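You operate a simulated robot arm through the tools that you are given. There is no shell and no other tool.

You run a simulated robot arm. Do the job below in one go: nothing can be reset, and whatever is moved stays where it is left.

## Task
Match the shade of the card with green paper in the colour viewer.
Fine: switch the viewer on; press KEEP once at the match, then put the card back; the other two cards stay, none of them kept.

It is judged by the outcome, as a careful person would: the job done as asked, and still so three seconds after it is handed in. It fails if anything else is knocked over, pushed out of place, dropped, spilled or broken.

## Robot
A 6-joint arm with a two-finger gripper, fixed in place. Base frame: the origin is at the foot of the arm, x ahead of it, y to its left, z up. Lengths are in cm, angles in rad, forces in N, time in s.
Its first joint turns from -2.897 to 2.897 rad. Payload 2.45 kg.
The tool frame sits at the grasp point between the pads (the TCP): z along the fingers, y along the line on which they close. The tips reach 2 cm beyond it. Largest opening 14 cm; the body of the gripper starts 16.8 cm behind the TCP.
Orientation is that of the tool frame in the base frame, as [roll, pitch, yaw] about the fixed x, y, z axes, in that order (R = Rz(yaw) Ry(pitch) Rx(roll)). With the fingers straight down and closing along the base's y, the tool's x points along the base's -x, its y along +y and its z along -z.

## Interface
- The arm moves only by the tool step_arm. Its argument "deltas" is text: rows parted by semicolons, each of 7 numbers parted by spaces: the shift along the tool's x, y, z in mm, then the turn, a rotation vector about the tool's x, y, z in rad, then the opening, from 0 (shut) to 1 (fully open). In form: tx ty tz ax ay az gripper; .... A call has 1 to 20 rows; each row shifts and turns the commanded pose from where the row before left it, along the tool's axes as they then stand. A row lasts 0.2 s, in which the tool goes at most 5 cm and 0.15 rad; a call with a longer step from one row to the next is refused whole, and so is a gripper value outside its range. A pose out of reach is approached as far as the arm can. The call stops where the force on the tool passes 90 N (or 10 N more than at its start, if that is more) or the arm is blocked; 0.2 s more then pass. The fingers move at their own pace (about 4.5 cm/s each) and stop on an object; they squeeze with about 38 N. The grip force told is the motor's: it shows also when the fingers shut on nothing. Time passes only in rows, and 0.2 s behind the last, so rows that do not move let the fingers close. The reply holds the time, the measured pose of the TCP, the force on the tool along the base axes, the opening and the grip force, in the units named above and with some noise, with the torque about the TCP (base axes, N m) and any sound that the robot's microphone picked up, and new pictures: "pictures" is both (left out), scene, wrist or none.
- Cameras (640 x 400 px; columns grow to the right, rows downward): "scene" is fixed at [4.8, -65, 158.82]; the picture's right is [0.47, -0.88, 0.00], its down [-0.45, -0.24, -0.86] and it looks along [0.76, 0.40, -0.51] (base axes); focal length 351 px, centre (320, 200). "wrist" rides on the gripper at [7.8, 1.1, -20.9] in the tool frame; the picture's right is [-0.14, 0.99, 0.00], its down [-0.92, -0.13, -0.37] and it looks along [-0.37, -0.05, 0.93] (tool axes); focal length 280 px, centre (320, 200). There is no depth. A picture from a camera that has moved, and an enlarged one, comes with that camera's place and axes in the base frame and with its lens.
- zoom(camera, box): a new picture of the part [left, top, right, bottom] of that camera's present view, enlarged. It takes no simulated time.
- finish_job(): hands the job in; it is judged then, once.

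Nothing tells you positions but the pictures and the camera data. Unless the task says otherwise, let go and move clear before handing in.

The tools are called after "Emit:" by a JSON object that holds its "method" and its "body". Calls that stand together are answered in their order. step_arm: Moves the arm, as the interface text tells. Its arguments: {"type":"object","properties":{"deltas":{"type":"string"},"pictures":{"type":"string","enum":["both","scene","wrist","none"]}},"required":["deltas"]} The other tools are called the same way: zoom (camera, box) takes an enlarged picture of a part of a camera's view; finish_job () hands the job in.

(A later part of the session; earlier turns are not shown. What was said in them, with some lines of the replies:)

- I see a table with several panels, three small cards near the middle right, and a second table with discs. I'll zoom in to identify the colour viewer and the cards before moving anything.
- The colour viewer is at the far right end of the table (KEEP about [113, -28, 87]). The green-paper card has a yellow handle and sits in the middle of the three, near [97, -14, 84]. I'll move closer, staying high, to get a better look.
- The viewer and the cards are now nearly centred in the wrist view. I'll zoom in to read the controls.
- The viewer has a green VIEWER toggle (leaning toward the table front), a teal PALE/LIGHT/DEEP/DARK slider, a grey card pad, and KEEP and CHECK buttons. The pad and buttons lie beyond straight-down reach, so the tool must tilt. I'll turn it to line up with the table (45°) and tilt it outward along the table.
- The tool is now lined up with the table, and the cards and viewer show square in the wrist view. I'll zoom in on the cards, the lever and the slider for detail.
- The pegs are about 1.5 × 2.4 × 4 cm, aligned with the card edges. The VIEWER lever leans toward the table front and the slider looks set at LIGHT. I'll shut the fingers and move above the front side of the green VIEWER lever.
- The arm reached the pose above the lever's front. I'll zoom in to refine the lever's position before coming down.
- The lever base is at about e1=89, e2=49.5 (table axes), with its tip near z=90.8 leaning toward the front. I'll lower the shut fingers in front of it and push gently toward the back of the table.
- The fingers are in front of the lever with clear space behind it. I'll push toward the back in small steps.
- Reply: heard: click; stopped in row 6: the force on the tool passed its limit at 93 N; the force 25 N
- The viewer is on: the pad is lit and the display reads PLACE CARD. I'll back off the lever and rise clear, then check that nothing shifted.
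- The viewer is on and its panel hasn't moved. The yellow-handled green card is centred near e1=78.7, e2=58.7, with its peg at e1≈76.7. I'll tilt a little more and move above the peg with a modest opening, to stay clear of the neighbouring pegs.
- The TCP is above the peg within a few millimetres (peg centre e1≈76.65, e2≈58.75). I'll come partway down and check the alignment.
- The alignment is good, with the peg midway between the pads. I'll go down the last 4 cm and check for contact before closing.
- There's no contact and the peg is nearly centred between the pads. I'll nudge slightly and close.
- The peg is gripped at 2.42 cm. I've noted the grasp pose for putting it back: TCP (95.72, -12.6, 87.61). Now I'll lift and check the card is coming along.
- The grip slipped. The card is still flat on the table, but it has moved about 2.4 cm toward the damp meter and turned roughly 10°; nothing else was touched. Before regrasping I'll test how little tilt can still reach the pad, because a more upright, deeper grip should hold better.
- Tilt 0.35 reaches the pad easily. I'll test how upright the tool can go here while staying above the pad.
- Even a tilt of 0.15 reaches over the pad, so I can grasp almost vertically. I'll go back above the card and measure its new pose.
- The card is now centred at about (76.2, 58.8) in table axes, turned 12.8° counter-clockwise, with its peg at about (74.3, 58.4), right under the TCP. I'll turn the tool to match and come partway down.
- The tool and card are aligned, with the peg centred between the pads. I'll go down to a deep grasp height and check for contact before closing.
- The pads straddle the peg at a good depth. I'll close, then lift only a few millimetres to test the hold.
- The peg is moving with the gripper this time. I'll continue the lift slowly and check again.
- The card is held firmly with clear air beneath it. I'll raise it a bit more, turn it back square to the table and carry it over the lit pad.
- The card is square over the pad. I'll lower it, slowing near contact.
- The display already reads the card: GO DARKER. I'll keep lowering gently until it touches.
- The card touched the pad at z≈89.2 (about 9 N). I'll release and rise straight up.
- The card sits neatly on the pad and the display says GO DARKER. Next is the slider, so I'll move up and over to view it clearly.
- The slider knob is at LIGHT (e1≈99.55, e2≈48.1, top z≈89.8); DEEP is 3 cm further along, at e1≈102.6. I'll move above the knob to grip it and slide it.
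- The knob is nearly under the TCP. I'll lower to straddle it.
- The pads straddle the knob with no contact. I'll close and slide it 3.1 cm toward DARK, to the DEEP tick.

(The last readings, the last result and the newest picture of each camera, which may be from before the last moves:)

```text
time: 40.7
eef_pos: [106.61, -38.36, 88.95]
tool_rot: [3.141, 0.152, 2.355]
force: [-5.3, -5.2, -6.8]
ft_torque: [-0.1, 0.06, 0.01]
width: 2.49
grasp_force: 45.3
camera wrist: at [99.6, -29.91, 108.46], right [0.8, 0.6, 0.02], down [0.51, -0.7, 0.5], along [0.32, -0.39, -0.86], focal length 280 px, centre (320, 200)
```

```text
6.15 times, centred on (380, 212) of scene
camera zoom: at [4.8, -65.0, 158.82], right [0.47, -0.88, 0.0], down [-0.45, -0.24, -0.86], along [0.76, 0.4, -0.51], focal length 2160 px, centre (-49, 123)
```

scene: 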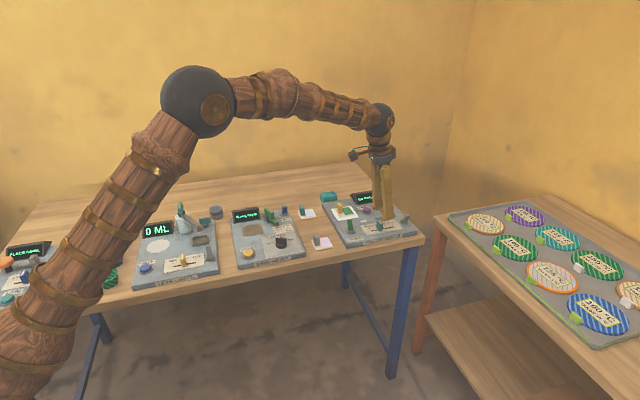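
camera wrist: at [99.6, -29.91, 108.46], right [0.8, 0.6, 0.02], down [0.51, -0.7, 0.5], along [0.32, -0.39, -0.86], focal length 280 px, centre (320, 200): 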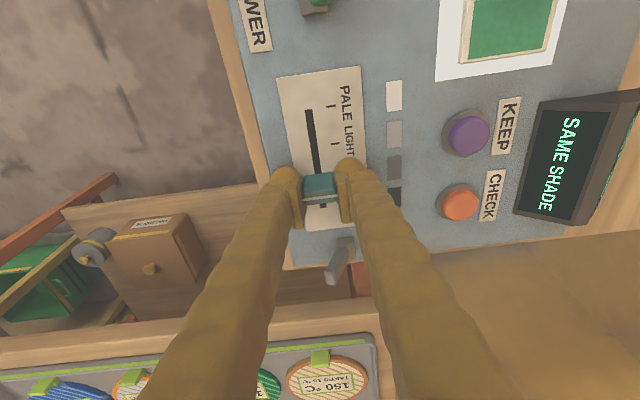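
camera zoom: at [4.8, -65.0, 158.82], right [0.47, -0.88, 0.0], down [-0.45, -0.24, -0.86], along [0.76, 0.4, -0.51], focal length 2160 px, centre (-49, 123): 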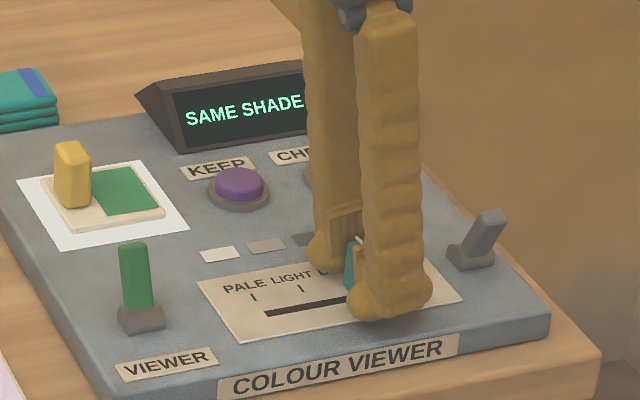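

The display shows SAME SHADE. I'll release the knob, rise and confirm the reading holds.

Emit:
{"method": "step_arm", "body": {"deltas": "0 0 0 0 0 0 0.2; 0 0 0 0 0 0 0.36; 0 0 0 0 0 0 0.36; 0 0 0 0 0 0 0.36; -3 0 -19.8 0 0 0 0.36; -4.5 0 -29.7 0 0 0 0.36; -4.5 0 -29.7 0 0 0 0.3; 0 0 0 0 0 0 0.2; 0 0 0 0 0 0 0.1; 0 0 0 0 0 0 0; 0 0 0 0 0 0 0; 0 0 0 0 0 0 0"}}

Emit:
{"method": "zoom", "body": {"camera": "wrist", "box": [220, 0, 640, 260]}}

Emit:
{"method": "zoom", "body": {"camera": "scene", "box": [340, 180, 420, 245]}}

```text
time: 43.3
eef_pos: [106.35, -38.33, 97.32]
tool_rot: [3.141, 0.151, 2.355]
force: [-0.6, 0.9, 0.6]
ft_torque: [0.01, 0.01, 0.01]
width: 0.0
grasp_force: 29.2
camera wrist: at [99.51, -29.85, 116.76], right [0.8, 0.6, 0.02], down [0.51, -0.7, 0.5], along [0.32, -0.39, -0.86], focal length 280 px, centre (320, 200)
```

scene: 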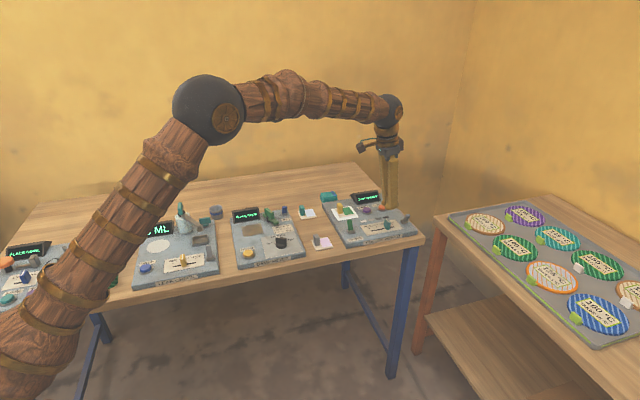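
wrist: 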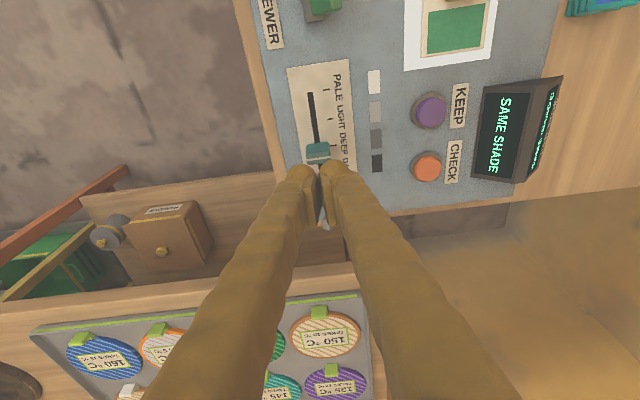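

```text
1.52 times, centred on (430, 130) of wrist
camera zoom: at [99.51, -29.85, 116.76], right [0.8, 0.6, 0.02], down [0.51, -0.7, 0.5], along [0.32, -0.39, -0.86], focal length 427 px, centre (152, 307)
```

zoom: 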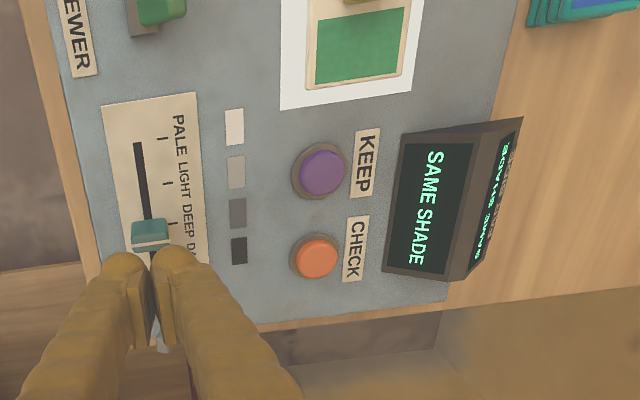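

```text
6.15 times, centred on (380, 212) of scene
camera zoom: at [4.8, -65.0, 158.82], right [0.47, -0.88, 0.0], down [-0.45, -0.24, -0.86], along [0.76, 0.4, -0.51], focal length 2160 px, centre (-49, 123)
```

zoom: 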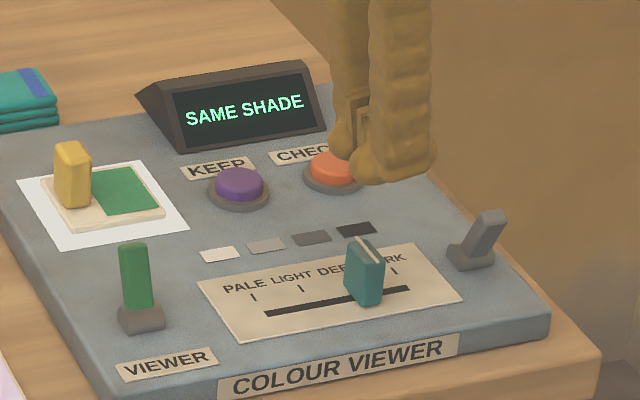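

SAME SHADE holds with the slider at DEEP. Now KEEP, whose cap centre is near e1=99.7, e2=60.3, z≈87.5. I'll move the shut fingers above it.

Emit:
{"method": "step_arm", "body": {"deltas": "7.3 40.5 5.6 0 0 0 0; 7.3 40.5 5.6 0 0 0 0; 7.3 40.5 5.6 0 0 0 0; 0 0 0 0 0 0 0; 0 0 0 0 0 0 0"}}

Emit:
{"method": "zoom", "body": {"camera": "wrist", "box": [220, 100, 440, 260]}}

Emit:
{"method": "zoom", "body": {"camera": "scene", "box": [340, 170, 420, 235]}}

```text
time: 44.5
eef_pos: [113.66, -28.14, 95.01]
tool_rot: [-3.141, 0.151, 2.353]
force: [0.2, 0.1, 0.0]
ft_torque: [-0.02, 0.0, -0.01]
width: 0.0
grasp_force: 29.2
camera wrist: at [106.74, -19.77, 114.55], right [0.8, 0.6, 0.02], down [0.51, -0.7, 0.5], along [0.32, -0.39, -0.86], focal length 280 px, centre (320, 200)
```

scene: 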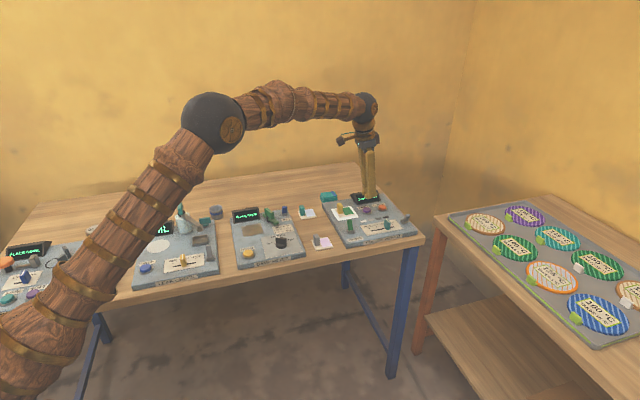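
wrist: 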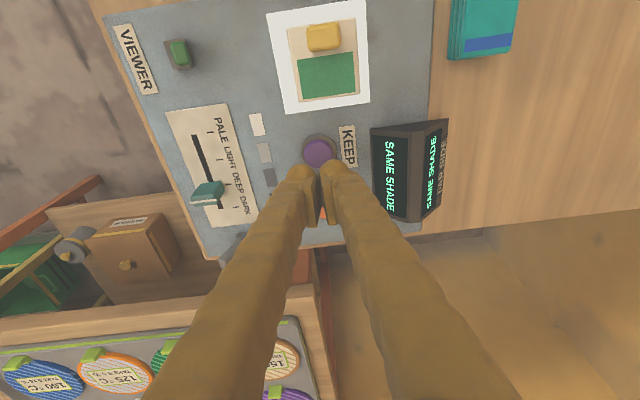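

```text
2.50 times, centred on (330, 180) of wrist
camera zoom: at [106.74, -19.77, 114.55], right [0.8, 0.6, 0.02], down [0.51, -0.7, 0.5], along [0.32, -0.39, -0.86], focal length 701 px, centre (295, 250)
```

zoom: 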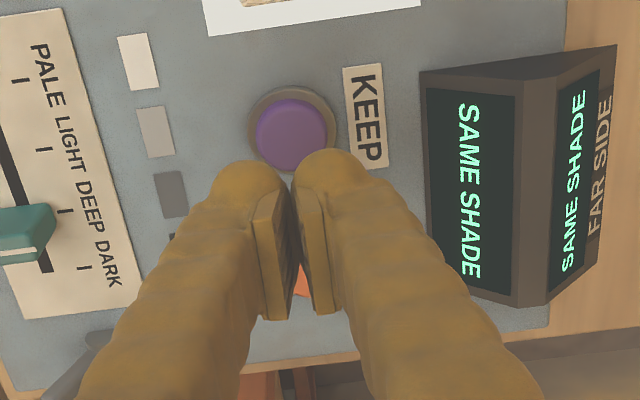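

```text
6.15 times, centred on (380, 202) of scene
camera zoom: at [4.8, -65.0, 158.82], right [0.47, -0.88, 0.0], down [-0.45, -0.24, -0.86], along [0.76, 0.4, -0.51], focal length 2160 px, centre (-49, 185)
```

zoom: 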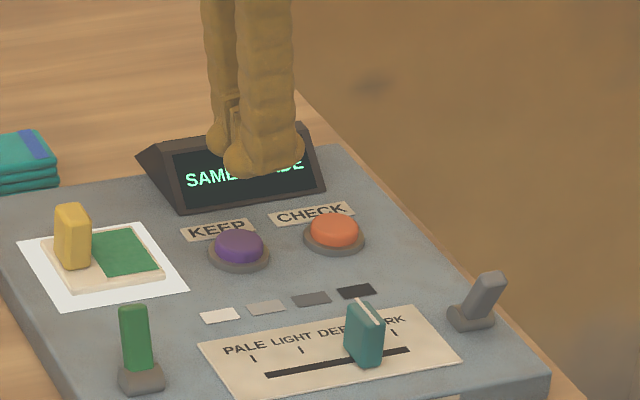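

The fingers are over KEEP (cap centre about e1=99.9, e2=60.5). I'll lower to just above it, then press in millimetre steps while listening for the click.

Emit:
{"method": "step_arm", "body": {"deltas": "1.35 0 23.6 0 0 0 0; 1.35 0 23.5 0 0 0 0; 0 0 0 0 0 0 0", "pictures": "wrist"}}

Emit:
{"method": "zoom", "body": {"camera": "wrist", "box": [220, 100, 440, 260]}}

Emit:
{"method": "zoom", "body": {"camera": "scene", "box": [350, 180, 410, 230]}}

```text
time: 45.3
eef_pos: [114.09, -28.7, 90.36]
tool_rot: [3.141, 0.152, 2.354]
force: [0.4, -0.3, 0.0]
ft_torque: [0.01, 0.03, -0.02]
width: 0.02
grasp_force: 29.4
camera wrist: at [107.1, -20.16, 109.84], right [0.8, 0.6, 0.02], down [0.51, -0.69, 0.5], along [0.32, -0.39, -0.86], focal length 280 px, centre (320, 200)
```

wrist: 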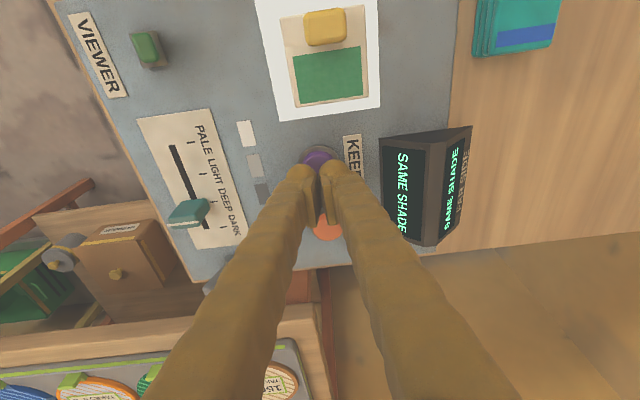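

```text
2.50 times, centred on (330, 180) of wrist
camera zoom: at [107.1, -20.16, 109.84], right [0.8, 0.6, 0.02], down [0.51, -0.69, 0.5], along [0.32, -0.39, -0.86], focal length 701 px, centre (295, 250)
```

zoom: 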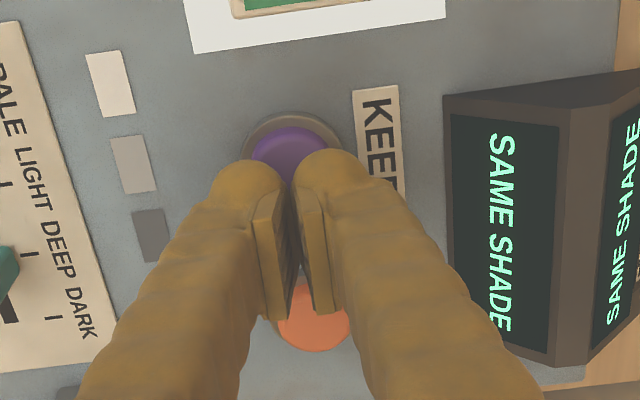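

```text
8.00 times, centred on (380, 205) of scene
camera zoom: at [4.8, -65.0, 158.82], right [0.47, -0.88, 0.0], down [-0.45, -0.24, -0.86], along [0.76, 0.4, -0.51], focal length 2809 px, centre (-160, 160)
```

zoom: 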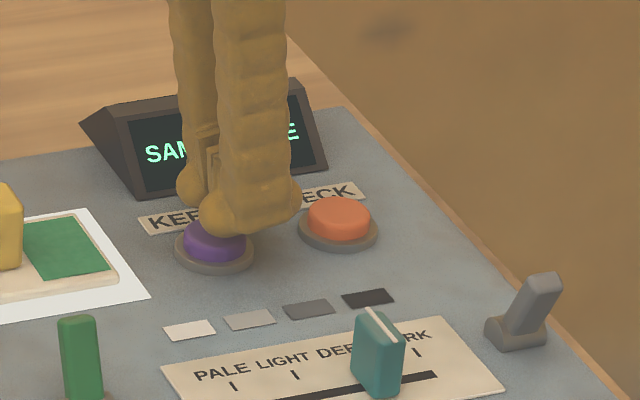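

The tips are right over KEEP and clear of CHECK. I'll press down in small steps.

Emit:
{"method": "step_arm", "body": {"deltas": "0.3 0 2 0 0 0 0; 0.3 0 2 0 0 0 0; 0 0 0 0 0 0 0", "pictures": "none"}}

Emit:
{"method": "step_arm", "body": {"deltas": "0.3 0 2 0 0 0 0; 0 0 0 0 0 0 0", "pictures": "none"}}

Emit:
{"method": "zoom", "body": {"camera": "scene", "box": [350, 180, 410, 230]}}

```text
time: 46.1
eef_pos: [114.23, -28.66, 90.02]
tool_rot: [3.141, 0.151, 2.354]
force: [0.2, 0.1, -0.6]
ft_torque: [0.0, -0.01, 0.03]
width: 0.01
grasp_force: 30.0
```

```text
time: 46.7
eef_pos: [114.0, -28.6, 89.69]
tool_rot: [3.141, 0.153, 2.354]
force: [0.1, -1.0, -0.1]
ft_torque: [0.01, 0.01, -0.02]
width: 0.01
grasp_force: 29.5
```

```text
8.00 times, centred on (380, 205) of scene
camera zoom: at [4.8, -65.0, 158.82], right [0.47, -0.88, 0.0], down [-0.45, -0.24, -0.86], along [0.76, 0.4, -0.51], focal length 2809 px, centre (-160, 160)
```

zoom: 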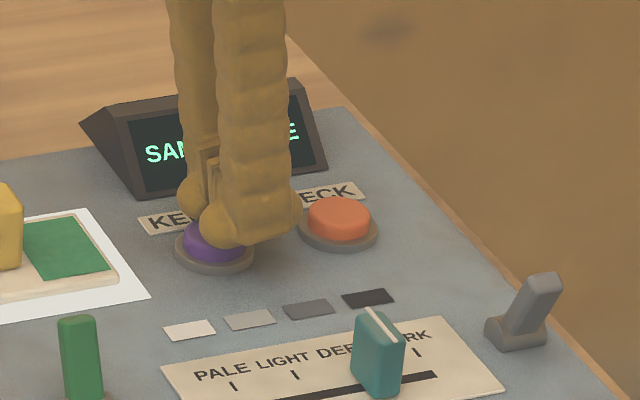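

No contact yet, so I'll continue down.

Emit:
{"method": "step_arm", "body": {"deltas": "0.3 0 2 0 0 0 0; 0.15 0 1 0 0 0 0; 0 0 0 0 0 0 0", "pictures": "none"}}

```text
time: 47.5
eef_pos: [114.07, -28.59, 89.48]
tool_rot: [-3.141, 0.151, 2.355]
force: [0.3, -0.8, 1.4]
ft_torque: [0.02, -0.02, 0.0]
width: 0.6
grasp_force: 29.6
```

Emit:
{"method": "step_arm", "body": {"deltas": "0 0 0 0 0 0 0", "pictures": "wrist"}}

Emit:
{"method": "zoom", "body": {"camera": "wrist", "box": [270, 130, 380, 220]}}

Emit:
{"method": "zoom", "body": {"camera": "scene", "box": [350, 180, 410, 230]}}

```text
time: 47.9
eef_pos: [114.03, -28.69, 89.42]
tool_rot: [-3.141, 0.153, 2.354]
force: [0.9, 0.4, 0.4]
ft_torque: [0.02, 0.04, 0.01]
width: 0.6
grasp_force: 29.3
camera wrist: at [107.11, -20.24, 108.94], right [0.8, 0.6, 0.02], down [0.51, -0.69, 0.5], along [0.32, -0.39, -0.86], focal length 280 px, centre (320, 200)
```

wrist: 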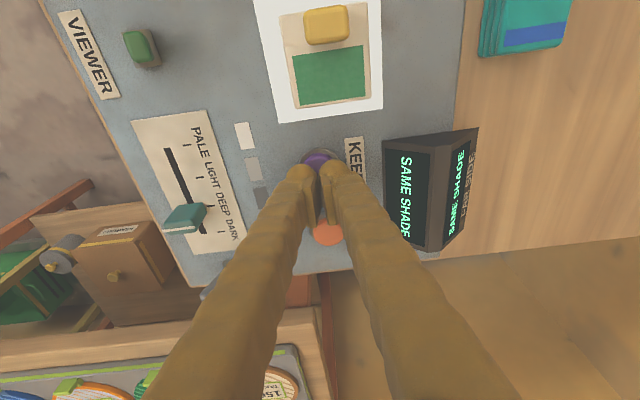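

```text
4.44 times, centred on (325, 175) of wrist
camera zoom: at [107.11, -20.24, 108.94], right [0.8, 0.6, 0.02], down [0.51, -0.69, 0.5], along [0.32, -0.39, -0.86], focal length 1246 px, centre (298, 311)
```

zoom: 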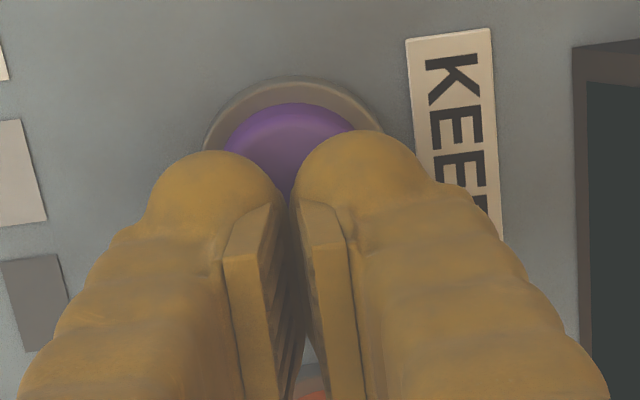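

```text
8.00 times, centred on (380, 205) of scene
camera zoom: at [4.8, -65.0, 158.82], right [0.47, -0.88, 0.0], down [-0.45, -0.24, -0.86], along [0.76, 0.4, -0.51], focal length 2809 px, centre (-160, 160)
```

zoom: 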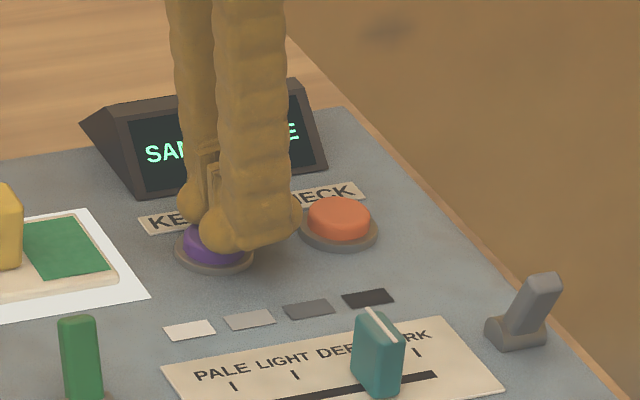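

The domed cap is wedging slightly between the two fingertips, with no click yet and the display unchanged. I'll lift a little, shift sideways and press with one fingertip centred on the cap instead.

Emit:
{"method": "step_arm", "body": {"deltas": "-1.5 0 -9.9 0 0 0 0; 0 -11 0 0 0 0 0; 0 0 0 0 0 0 0; 0 0 0 0 0 0 0", "pictures": "wrist"}}

Emit:
{"method": "zoom", "body": {"camera": "wrist", "box": [270, 120, 380, 210]}}

Emit:
{"method": "zoom", "body": {"camera": "scene", "box": [350, 180, 410, 230]}}

```text
time: 48.9
eef_pos: [113.29, -29.62, 90.56]
tool_rot: [3.141, 0.151, 2.356]
force: [-0.8, 0.0, 0.4]
ft_torque: [0.01, 0.01, 0.02]
width: 0.0
grasp_force: 29.5
camera wrist: at [106.35, -21.08, 109.98], right [0.8, 0.6, 0.02], down [0.51, -0.7, 0.5], along [0.32, -0.39, -0.86], focal length 280 px, centre (320, 200)
```

wrist: 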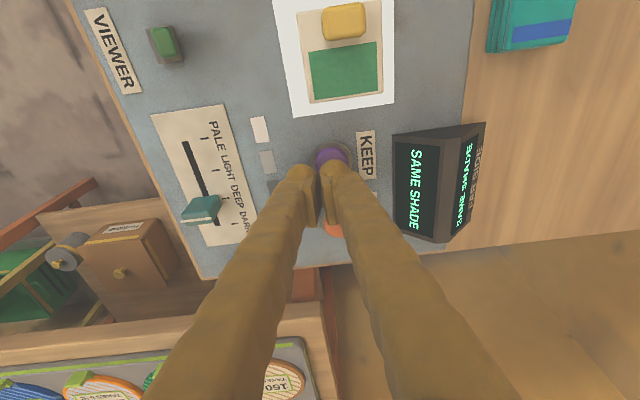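

```text
4.44 times, centred on (325, 165) of wrist
camera zoom: at [106.35, -21.08, 109.98], right [0.8, 0.6, 0.02], down [0.51, -0.7, 0.5], along [0.32, -0.39, -0.86], focal length 1246 px, centre (298, 356)
```

zoom: 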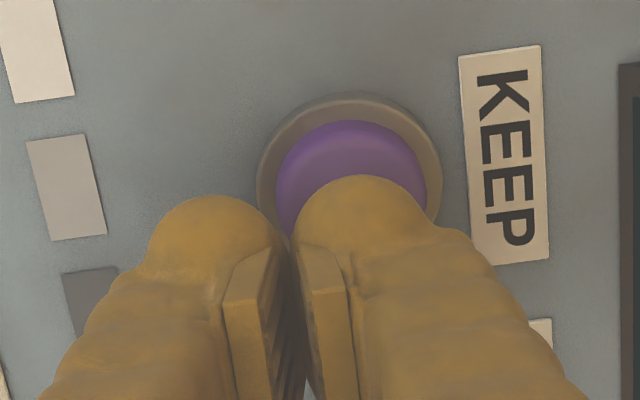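

```text
8.00 times, centred on (380, 205) of scene
camera zoom: at [4.8, -65.0, 158.82], right [0.47, -0.88, 0.0], down [-0.45, -0.24, -0.86], along [0.76, 0.4, -0.51], focal length 2809 px, centre (-160, 160)
```

zoom: 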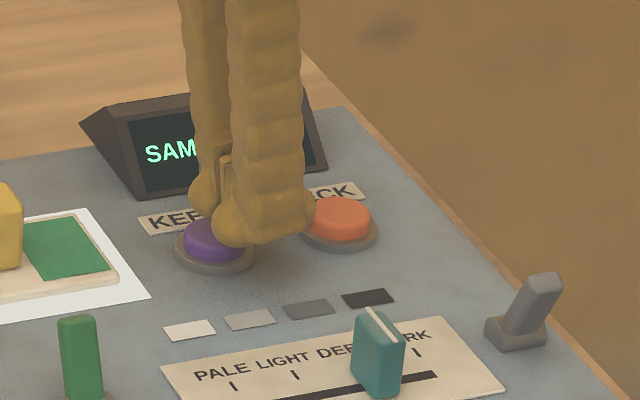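

The right fingertip is now centred over the cap. I'll nudge slightly back toward the cap centre and press.

Emit:
{"method": "step_arm", "body": {"deltas": "4.9 0 -0.8 0 0 0 0; 1.2 0 7.9 0 0 0 0; 0 0 0 0 0 0 0; 0.3 0 2 0 0 0 0; 0 0 0 0 0 0 0", "pictures": "none"}}

```text
time: 50.1
eef_pos: [112.95, -29.03, 89.45]
tool_rot: [-3.141, 0.151, 2.356]
force: [-0.7, 0.6, 0.9]
ft_torque: [0.0, -0.02, 0.02]
width: 0.0
grasp_force: 29.1
```

Emit:
{"method": "step_arm", "body": {"deltas": "0.3 0 2 0 0 0 0; 0 0 0 0 0 0 0", "pictures": "none"}}

```text
time: 50.7
eef_pos: [112.87, -29.1, 89.27]
tool_rot: [-3.141, 0.152, 2.357]
force: [-0.4, 0.4, 1.9]
ft_torque: [0.05, -0.01, -0.02]
width: 0.0
grasp_force: 29.3
heard: click
```

A click was heard. I'll check the display before moving.

Emit:
{"method": "zoom", "body": {"camera": "scene", "box": [340, 175, 420, 240]}}

Emit:
{"method": "zoom", "body": {"camera": "wrist", "box": [220, 60, 540, 260]}}

```text
6.15 times, centred on (380, 208) of scene
camera zoom: at [4.8, -65.0, 158.82], right [0.47, -0.88, 0.0], down [-0.45, -0.24, -0.86], along [0.76, 0.4, -0.51], focal length 2160 px, centre (-49, 154)
```

zoom: 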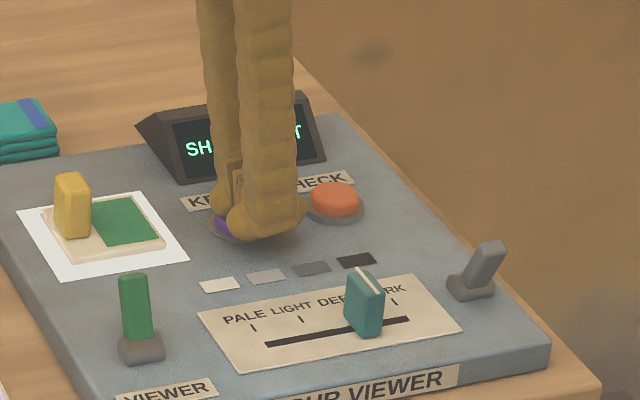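

```text
2.00 times, centred on (380, 160) of wrist
camera zoom: at [105.96, -20.68, 108.73], right [0.8, 0.6, 0.02], down [0.51, -0.69, 0.5], along [0.32, -0.39, -0.86], focal length 561 px, centre (200, 280)
```

zoom: 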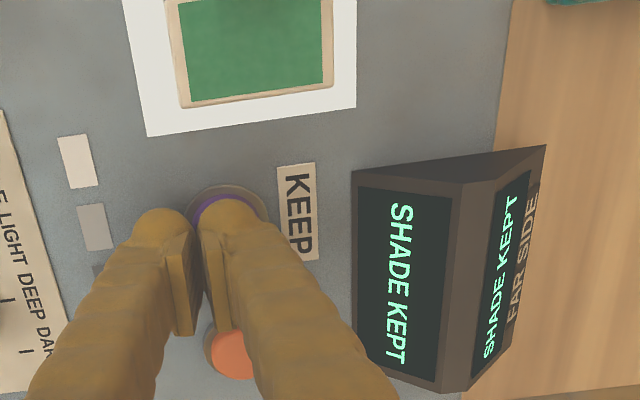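

The display reads SHADE KEPT, so KEEP was pressed once. I'll lift straight off and go back over the card's peg.

Emit:
{"method": "step_arm", "body": {"deltas": "-5.3 0 -34.6 0 0 0 0; -5.3 0 -34.6 0 0 0 0; 34.9 10.3 -5.3 0 0 0 0.1; 34.9 10.3 -5.3 0 0 0 0.3; 34.9 10.3 -5.3 0 0 0 0.38; 0 0 0 0 0 0 0.38; 0 0 0 0 0 0 0.38"}}

Emit:
{"method": "zoom", "body": {"camera": "wrist", "box": [220, 100, 440, 260]}}

Emit:
{"method": "zoom", "body": {"camera": "scene", "box": [330, 175, 420, 245]}}

```text
time: 52.3
eef_pos: [107.5, -19.48, 96.29]
tool_rot: [3.141, 0.153, 2.354]
force: [0.3, -0.1, -1.1]
ft_torque: [-0.05, 0.02, 0.01]
width: 5.33
grasp_force: 0.0
camera wrist: at [100.64, -10.98, 115.67], right [0.8, 0.6, 0.02], down [0.51, -0.7, 0.5], along [0.32, -0.39, -0.86], focal length 280 px, centre (320, 200)
```

scene: 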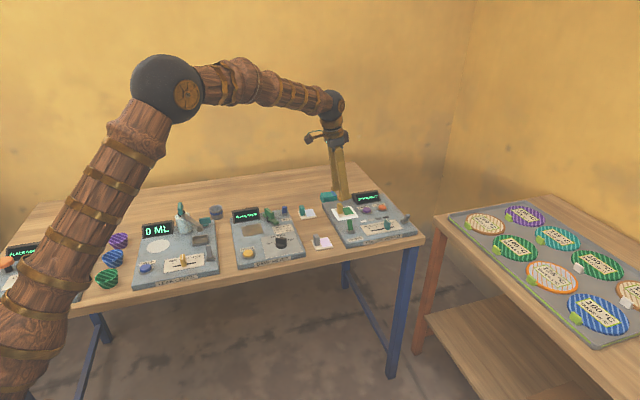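
wrist: 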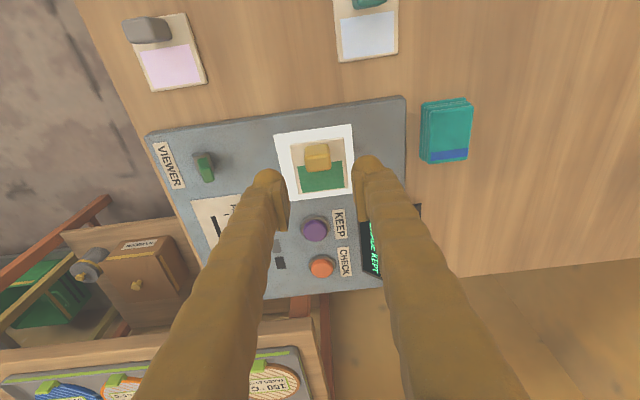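

```text
2.50 times, centred on (330, 180) of wrist
camera zoom: at [100.64, -10.98, 115.67], right [0.8, 0.6, 0.02], down [0.51, -0.7, 0.5], along [0.32, -0.39, -0.86], focal length 701 px, centre (295, 250)
```

zoom: 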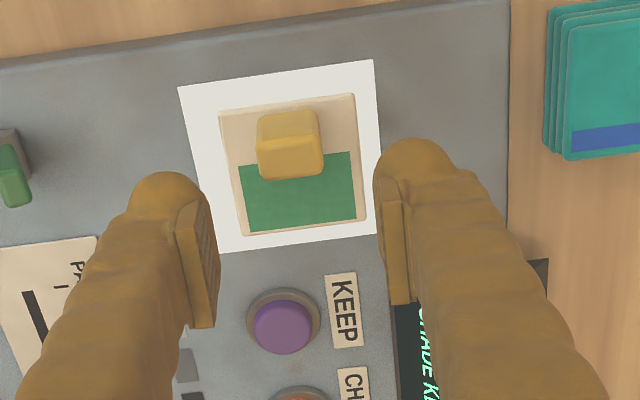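

```text
5.71 times, centred on (375, 210) of scene
camera zoom: at [4.8, -65.0, 158.82], right [0.47, -0.88, 0.0], down [-0.45, -0.24, -0.86], along [0.76, 0.4, -0.51], focal length 2006 px, centre (6, 143)
```

zoom: 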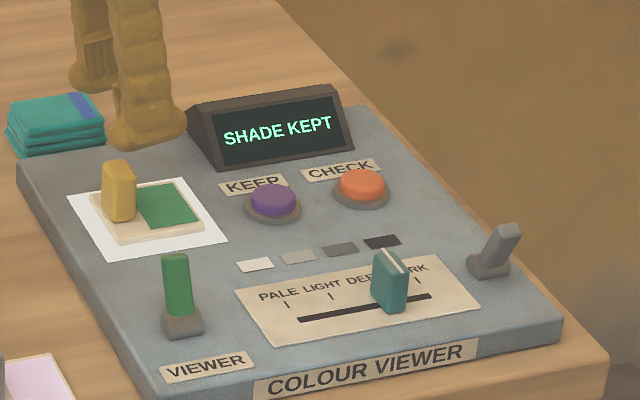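

SHADE KEPT still shows and the card is undisturbed. I'm directly above the peg, so I'll lower to the earlier release height and grip.

Emit:
{"method": "step_arm", "body": {"deltas": "5.3 0 35 0 0 0 0.38; 3.6 0 23.5 0 0 0 0.38; 1.7 0 11 0 0 0 0.38; 0 0 0 0 0 0 0.38", "pictures": "wrist"}}

Emit:
{"method": "zoom", "body": {"camera": "wrist", "box": [220, 100, 440, 260]}}

```text
time: 53.3
eef_pos: [107.61, -19.42, 89.17]
tool_rot: [3.141, 0.154, 2.353]
force: [0.7, -0.4, 0.6]
ft_torque: [-0.02, 0.0, 0.02]
width: 5.33
grasp_force: 0.1
camera wrist: at [100.63, -10.97, 108.64], right [0.8, 0.6, 0.02], down [0.51, -0.69, 0.5], along [0.32, -0.39, -0.86], focal length 280 px, centre (320, 200)
```

wrist: 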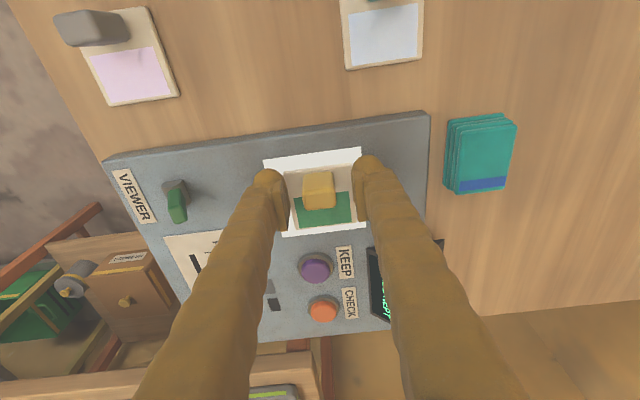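

```text
2.50 times, centred on (330, 180) of wrist
camera zoom: at [100.63, -10.97, 108.64], right [0.8, 0.6, 0.02], down [0.51, -0.69, 0.5], along [0.32, -0.39, -0.86], focal length 701 px, centre (295, 250)
```

zoom: 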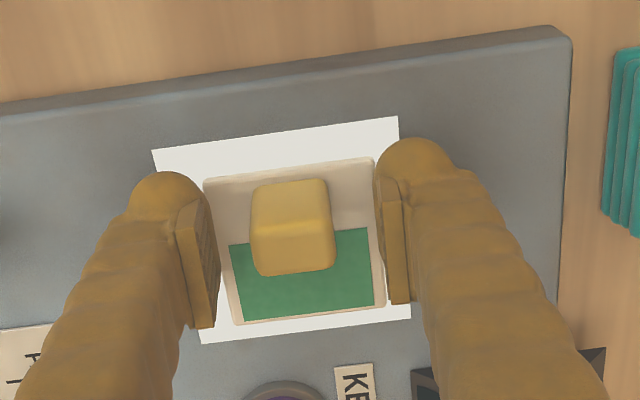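

The pads are well placed around the peg. I'll close and lift slowly.

Emit:
{"method": "step_arm", "body": {"deltas": "0 0 0 0 0 0 0.2; 0 0 0 0 0 0 0.1; 0 0 0 0 0 0 0; 0 0 0 0 0 0 0; 0 0 0 0 0 0 0; 0 0 0 0 0 0 0; -0.5 0 -3 0 0 0 0; -0.9 0 -5.9 0 0 0 0; -0.9 0 -5.9 0 0 0 0; -0.9 0 -5.9 0 0 0 0; 0 0 0 0 0 0 0", "pictures": "wrist"}}

Emit:
{"method": "zoom", "body": {"camera": "scene", "box": [330, 175, 420, 245]}}

Emit:
{"method": "zoom", "body": {"camera": "wrist", "box": [220, 100, 440, 260]}}

```text
time: 55.7
eef_pos: [107.63, -19.41, 91.15]
tool_rot: [3.141, 0.153, 2.356]
force: [0.6, 0.4, -0.6]
ft_torque: [0.0, 0.03, 0.03]
width: 2.42
grasp_force: 37.7
camera wrist: at [100.67, -11.02, 110.72], right [0.8, 0.6, 0.02], down [0.51, -0.7, 0.5], along [0.32, -0.39, -0.86], focal length 280 px, centre (320, 200)
```

wrist: 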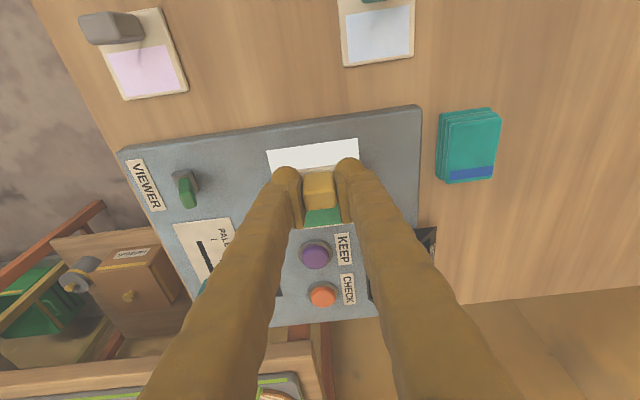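

```text
5.71 times, centred on (375, 210) of scene
camera zoom: at [4.8, -65.0, 158.82], right [0.47, -0.88, 0.0], down [-0.45, -0.24, -0.86], along [0.76, 0.4, -0.51], focal length 2006 px, centre (6, 143)
```

zoom: 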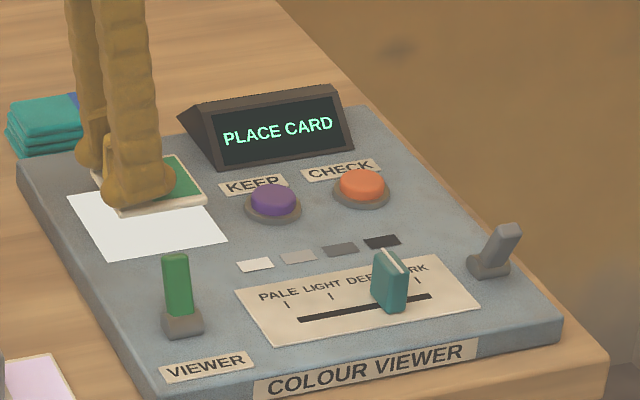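

```text
2.50 times, centred on (330, 180) of wrist
camera zoom: at [100.67, -11.02, 110.72], right [0.8, 0.6, 0.02], down [0.51, -0.7, 0.5], along [0.32, -0.39, -0.86], focal length 701 px, centre (295, 250)
```

zoom: 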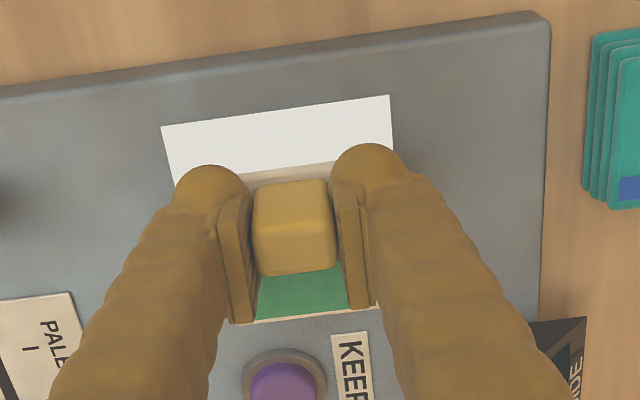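

The card is off the pad and firmly held. I'll raise it and carry it back over its original spot between the other two cards.

Emit:
{"method": "step_arm", "body": {"deltas": "-1.8 0 -11.5 0 0 0 0; -1.8 0 -11.5 0 0 0 0; -1.8 0 -11.5 0 0 0 0; 18.5 -5.2 -2.83 0 0 0 0; 18.5 -5.2 -2.83 0 0 0 0; 18.5 -5.2 -2.83 0 0 0 0; 18.5 -5.2 -2.83 0 0 0 0; 18.5 -5.2 -2.83 0 0 0 0; 18.5 -5.2 -2.83 0 0 0 0; 18.5 -5.2 -2.83 0 0 0 0; 0 0 0 0 0 0 0; 0 0 0 0 0 0 0"}}

Emit:
{"method": "zoom", "body": {"camera": "wrist", "box": [180, 60, 480, 260]}}

Emit:
{"method": "zoom", "body": {"camera": "scene", "box": [280, 180, 360, 250]}}

```text
time: 58.3
eef_pos: [95.9, -12.67, 94.86]
tool_rot: [3.141, 0.152, 2.354]
force: [0.7, -0.3, -0.6]
ft_torque: [0.02, 0.04, 0.0]
width: 2.43
grasp_force: 38.2
camera wrist: at [88.9, -4.2, 114.3], right [0.8, 0.6, 0.02], down [0.51, -0.7, 0.5], along [0.32, -0.39, -0.86], focal length 280 px, centre (320, 200)
```

scene: 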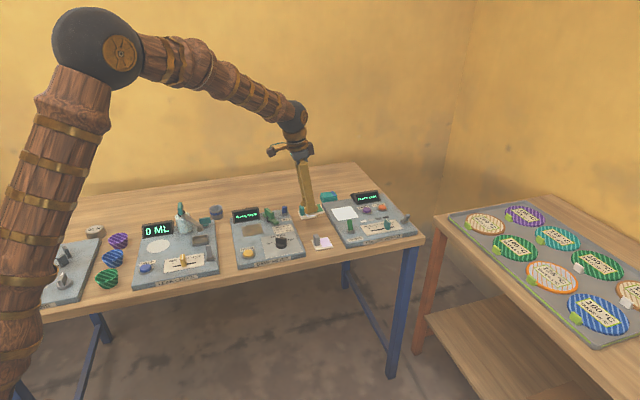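
wrist: 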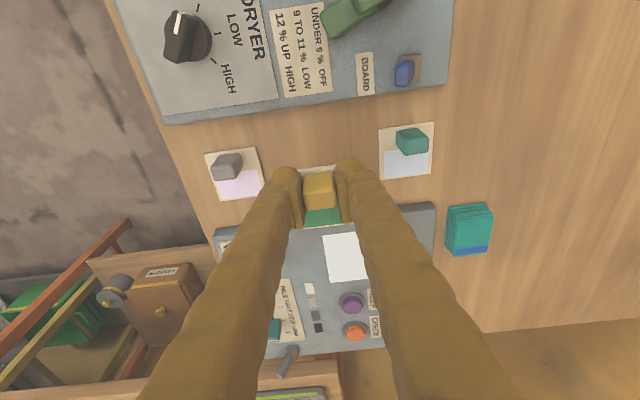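

```text
2.00 times, centred on (330, 160) of wrist
camera zoom: at [88.9, -4.2, 114.3], right [0.8, 0.6, 0.02], down [0.51, -0.7, 0.5], along [0.32, -0.39, -0.86], focal length 561 px, centre (300, 280)
```

zoom: 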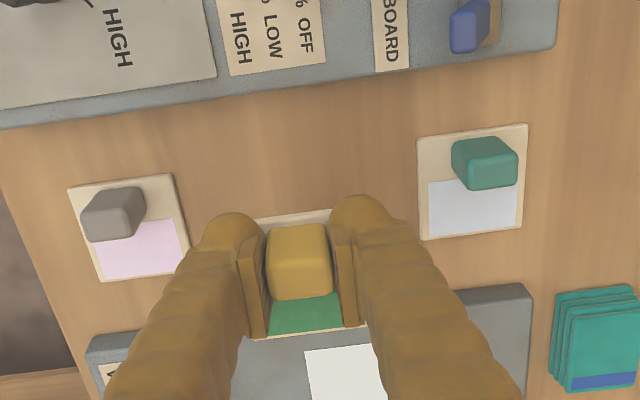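

```text
5.71 times, centred on (320, 215) of scene
camera zoom: at [4.8, -65.0, 158.82], right [0.47, -0.88, 0.0], down [-0.45, -0.24, -0.86], along [0.76, 0.4, -0.51], focal length 2006 px, centre (320, 114)
```

zoom: 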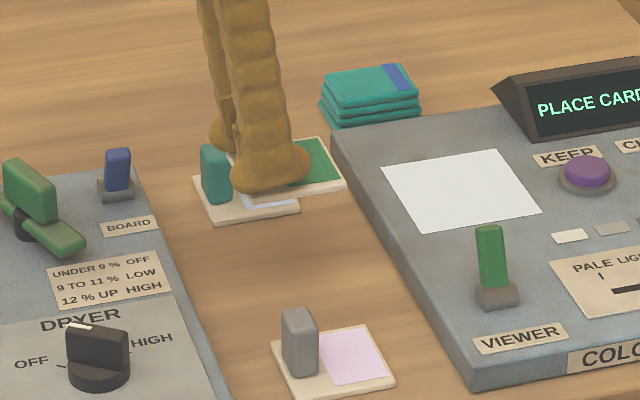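

The card lines up with its neighbours' row (e1≈78.7, midway between them at e2≈58.7). I'll lower it, slowing near the table.

Emit:
{"method": "step_arm", "body": {"deltas": "2.06 0 13.4 0 0 0 0; 2.06 0 13.4 0 0 0 0; 2.06 0 13.4 0 0 0 0; 2.06 0 13.4 0 0 0 0; 2.06 0 13.4 0 0 0 0; 0 0 0 0 0 0 0; 0 0 0 0 0 0 0", "pictures": "wrist"}}

Emit:
{"method": "zoom", "body": {"camera": "scene", "box": [280, 180, 360, 250]}}

```text
time: 59.9
eef_pos: [95.75, -12.87, 88.11]
tool_rot: [3.142, 0.152, 2.355]
force: [0.3, -0.1, 0.5]
ft_torque: [-0.01, 0.02, 0.03]
width: 2.44
grasp_force: 38.3
camera wrist: at [88.85, -4.31, 107.52], right [0.8, 0.6, 0.02], down [0.51, -0.69, 0.5], along [0.32, -0.39, -0.86], focal length 280 px, centre (320, 200)
```

wrist: 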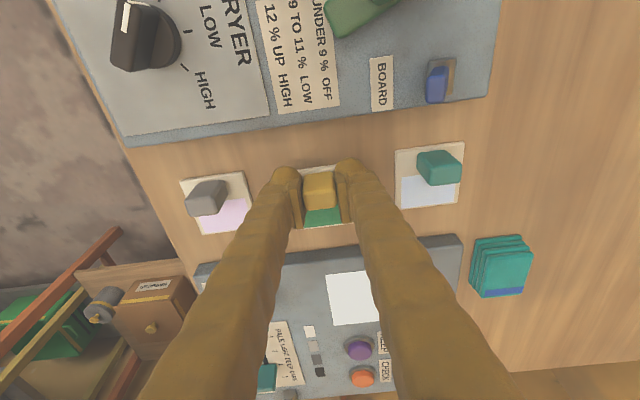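

```text
5.71 times, centred on (320, 215) of scene
camera zoom: at [4.8, -65.0, 158.82], right [0.47, -0.88, 0.0], down [-0.45, -0.24, -0.86], along [0.76, 0.4, -0.51], focal length 2006 px, centre (320, 114)
```

zoom: 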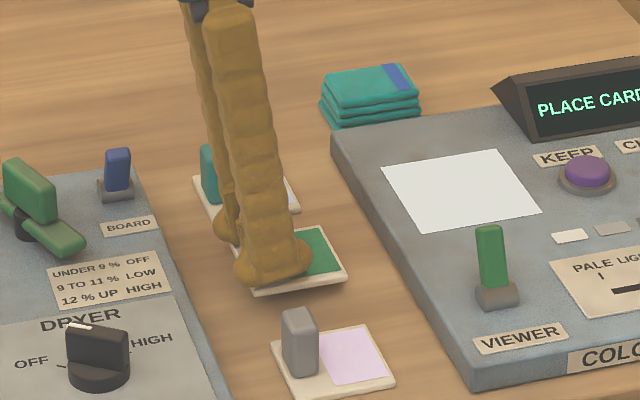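

Emit:
{"method": "step_arm", "body": {"deltas": "0.45 0 3 0 0 0 0; 0.45 0 3 0 0 0 0; 0.3 0 2 0 0 0 0; 0 0 0 0 0 0 0", "pictures": "none"}}

Emit:
{"method": "step_arm", "body": {"deltas": "0.15 0 1 0 0 0 0; 0.15 0 1 0 0 0 0; 0 0 0 0 0 0 0", "pictures": "none"}}

```text
time: 60.9
eef_pos: [95.78, -12.73, 87.23]
tool_rot: [3.141, 0.152, 2.357]
force: [0.0, 1.3, -1.2]
ft_torque: [0.02, 0.0, -0.01]
width: 2.45
grasp_force: 38.0
```

```text
time: 61.7
eef_pos: [95.69, -12.64, 87.0]
tool_rot: [3.14, 0.151, 2.355]
force: [-0.6, 0.2, -1.0]
ft_torque: [-0.01, 0.0, 0.0]
width: 2.45
grasp_force: 38.2
```

It's nearly touching; I'll take another small step to confirm contact.

Emit:
{"method": "step_arm", "body": {"deltas": "0.15 0 1 0 0 0 0; 0 0 0 0 0 0 0", "pictures": "none"}}

Emit:
{"method": "step_arm", "body": {"deltas": "0.15 0 1 0 0 0 0; 0 0 0 0 0 0 0", "pictures": "wrist"}}

Emit:
{"method": "zoom", "body": {"camera": "scene", "box": [280, 190, 350, 250]}}

```text
time: 62.3
eef_pos: [95.72, -12.7, 86.87]
tool_rot: [-3.141, 0.151, 2.354]
force: [-2.9, 1.0, 8.6]
ft_torque: [-0.01, -0.01, -0.01]
width: 2.44
grasp_force: 38.0
```

```text
time: 62.9
eef_pos: [95.88, -12.68, 86.98]
tool_rot: [3.141, 0.153, 2.355]
force: [-3.9, 0.8, 23.0]
ft_torque: [-0.12, -0.05, -0.04]
width: 2.42
grasp_force: 38.3
camera wrist: at [88.85, -4.23, 106.39], right [0.8, 0.6, 0.02], down [0.51, -0.69, 0.5], along [0.32, -0.39, -0.86], focal length 280 px, centre (320, 200)
```

wrist: 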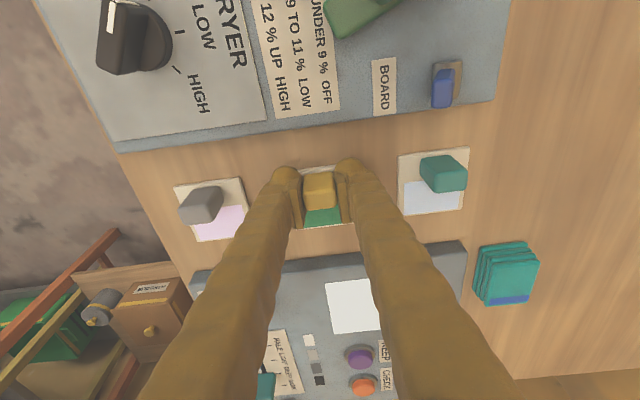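

```text
6.67 times, centred on (315, 220) of scene
camera zoom: at [4.8, -65.0, 158.82], right [0.47, -0.88, 0.0], down [-0.45, -0.24, -0.86], along [0.76, 0.4, -0.51], focal length 2340 px, centre (353, 67)
```

zoom: 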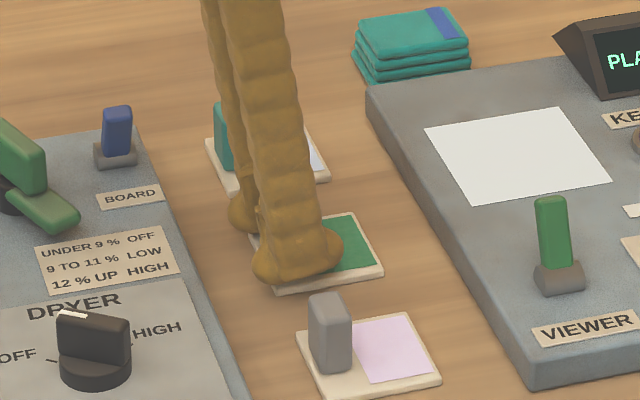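

The card is seated on the table. I'll ease off a millimetre, release and rise straight up.

Emit:
{"method": "step_arm", "body": {"deltas": "-0.2 0 -1.2 0 0 0 0; 0 0 0 0 0 0 0.2; 0 0 0 0 0 0 0.36; 0 0 0 0 0 0 0.36; 0 0 0 0 0 0 0.36; -1.5 0 -9.9 0 0 0 0.36; -3 0 -19.8 0 0 0 0.36; -4.5 0 -29.7 0 0 0 0.36; -4.5 0 -29.7 0 0 0 0.36; -6 0 -39.6 0 0 0 0.36; 0 0 0 0 0 0 0.36"}}

Emit:
{"method": "zoom", "body": {"camera": "wrist", "box": [180, 40, 500, 240]}}

Emit:
{"method": "zoom", "body": {"camera": "scene", "box": [270, 180, 430, 260]}}

```text
time: 65.3
eef_pos: [95.73, -12.68, 100.09]
tool_rot: [3.141, 0.151, 2.355]
force: [0.1, -0.1, -0.4]
ft_torque: [0.0, 0.0, 0.01]
width: 4.99
grasp_force: 0.1
camera wrist: at [88.78, -4.23, 119.46], right [0.8, 0.6, 0.02], down [0.51, -0.7, 0.5], along [0.32, -0.39, -0.86], focal length 280 px, centre (320, 200)
```

scene: 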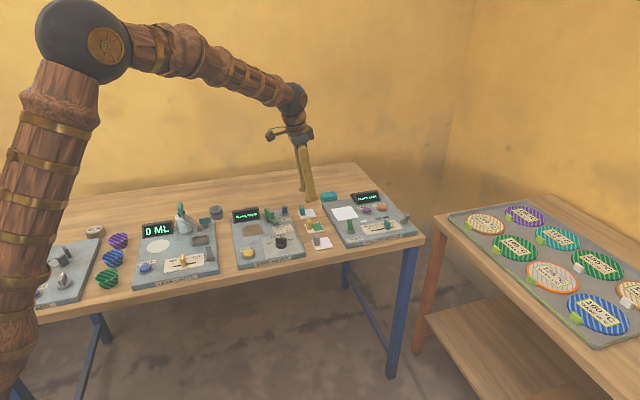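
wrist: 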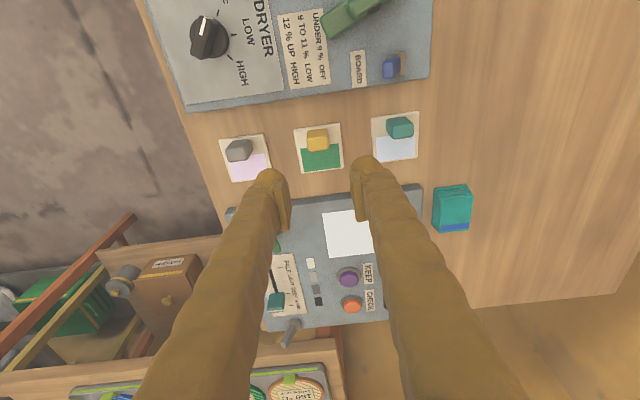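

```text
2.00 times, centred on (340, 140) of wrist
camera zoom: at [88.78, -4.23, 119.46], right [0.8, 0.6, 0.02], down [0.51, -0.7, 0.5], along [0.32, -0.39, -0.86], focal length 561 px, centre (280, 320)
```

zoom: 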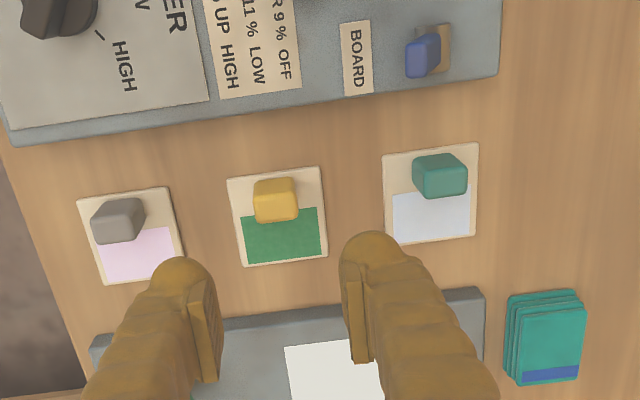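

```text
4.00 times, centred on (350, 220) of scene
camera zoom: at [4.8, -65.0, 158.82], right [0.47, -0.88, 0.0], down [-0.45, -0.24, -0.86], along [0.76, 0.4, -0.51], focal length 1404 px, centre (200, 120)
```

zoom: 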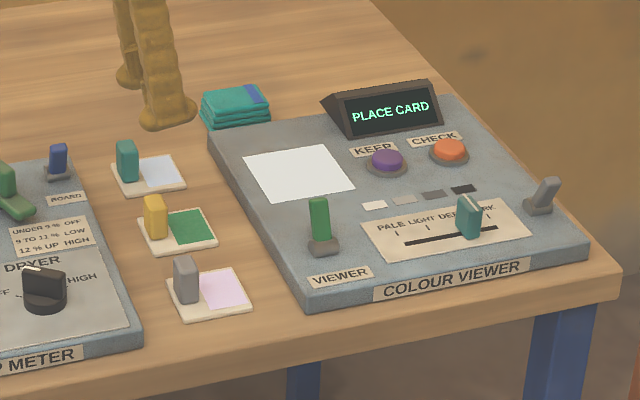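

The green card is back in its row, aligned with its neighbours and within about 2 mm of where it started. I'll raise the arm clear and take a final look.

Emit:
{"method": "step_arm", "body": {"deltas": "-6 0 -43 0 0 0 0.36; -6 0 -43 0 0 0 0.36; -6 0 -43 0 0 0 0.36; 45 0 0 0 0 0 0.36; 45 0 0 0 0 0 0.36; 0 0 0 0 0 0 0.36; 0 0 0 0 0 0 0.36"}}

Emit:
{"method": "zoom", "body": {"camera": "scene", "box": [220, 170, 430, 300]}}

Emit:
{"method": "zoom", "body": {"camera": "wrist", "box": [180, 40, 500, 340]}}

```text
time: 66.9
eef_pos: [89.19, -6.63, 111.62]
tool_rot: [3.141, 0.152, 2.353]
force: [-0.2, -0.1, -0.3]
ft_torque: [0.02, 0.0, 0.01]
width: 5.05
grasp_force: 0.0
camera wrist: at [82.31, 1.88, 131.12], right [0.8, 0.6, 0.02], down [0.51, -0.7, 0.5], along [0.32, -0.39, -0.86], focal length 280 px, centre (320, 200)
```

scene: 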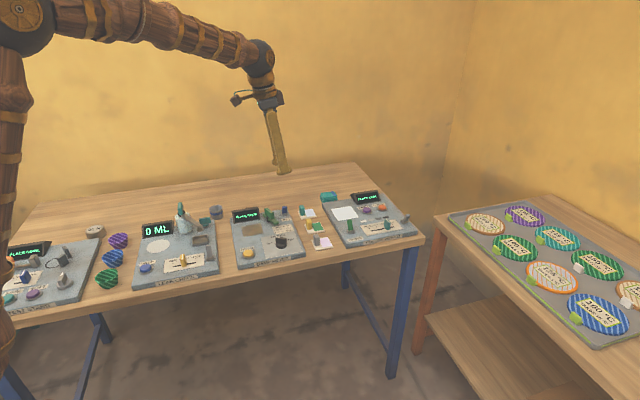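
wrist: 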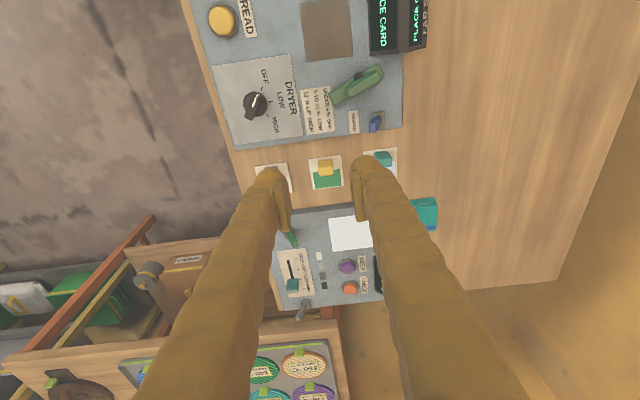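

```text
3.05 times, centred on (325, 235) of scene
camera zoom: at [4.8, -65.0, 158.82], right [0.47, -0.88, 0.0], down [-0.45, -0.24, -0.86], along [0.76, 0.4, -0.51], focal length 1070 px, centre (305, 93)
```

zoom: 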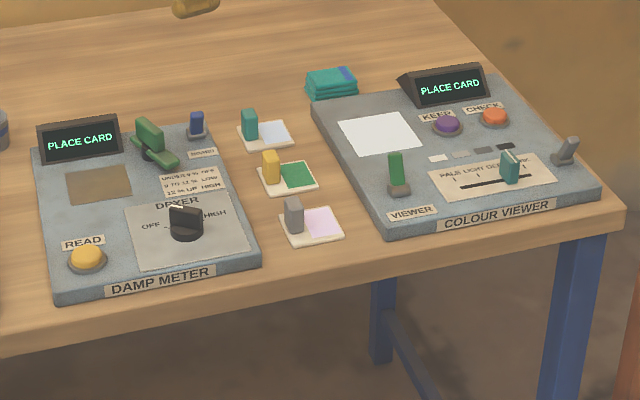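

```text
1.33 times, centred on (340, 190) of wrist
camera zoom: at [82.31, 1.88, 131.12], right [0.8, 0.6, 0.02], down [0.51, -0.7, 0.5], along [0.32, -0.39, -0.86], focal length 374 px, centre (293, 213)
```

zoom: 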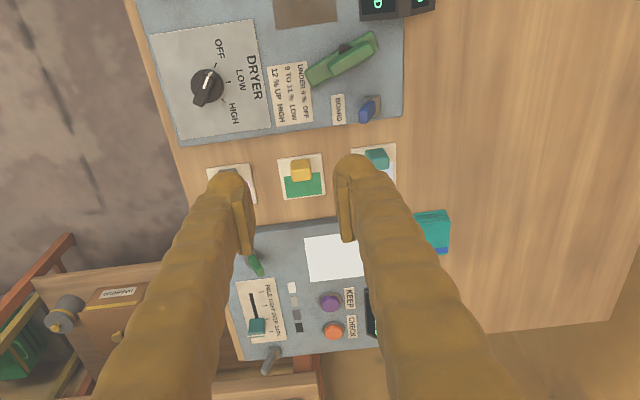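

Compared with the opening view, the green card is back in its place and the other two cards haven't moved. The viewer is on with the slider at DEEP, the shade was kept once, and the arm is clear, so I'm handing in.

Emit:
{"method": "finish_job", "body": {}}

```text
The job is handed in.
```

I matched the green-paper card at DEEP. The viewer showed SAME SHADE, and one press of KEEP changed the display to SHADE KEPT.

- **Viewer:** it is switched on and the slider is at DEEP. With no card on the pad it now reads PLACE CARD.
- **Green card:** it is back in its row, aligned with its neighbours and within about 2 mm of where it started.
- **Other two cards:** they were not touched, and neither was kept.
- **Slip along the way:** my first grip on the green card slipped as I lifted it. The card slid about 2.4 cm and turned about 13° on the table. I regripped it more upright, and the second grip held. Nothing else was disturbed.

The arm is clear of the table with the fingers empty. I did not press CHECK, because the display gave the reading without it.
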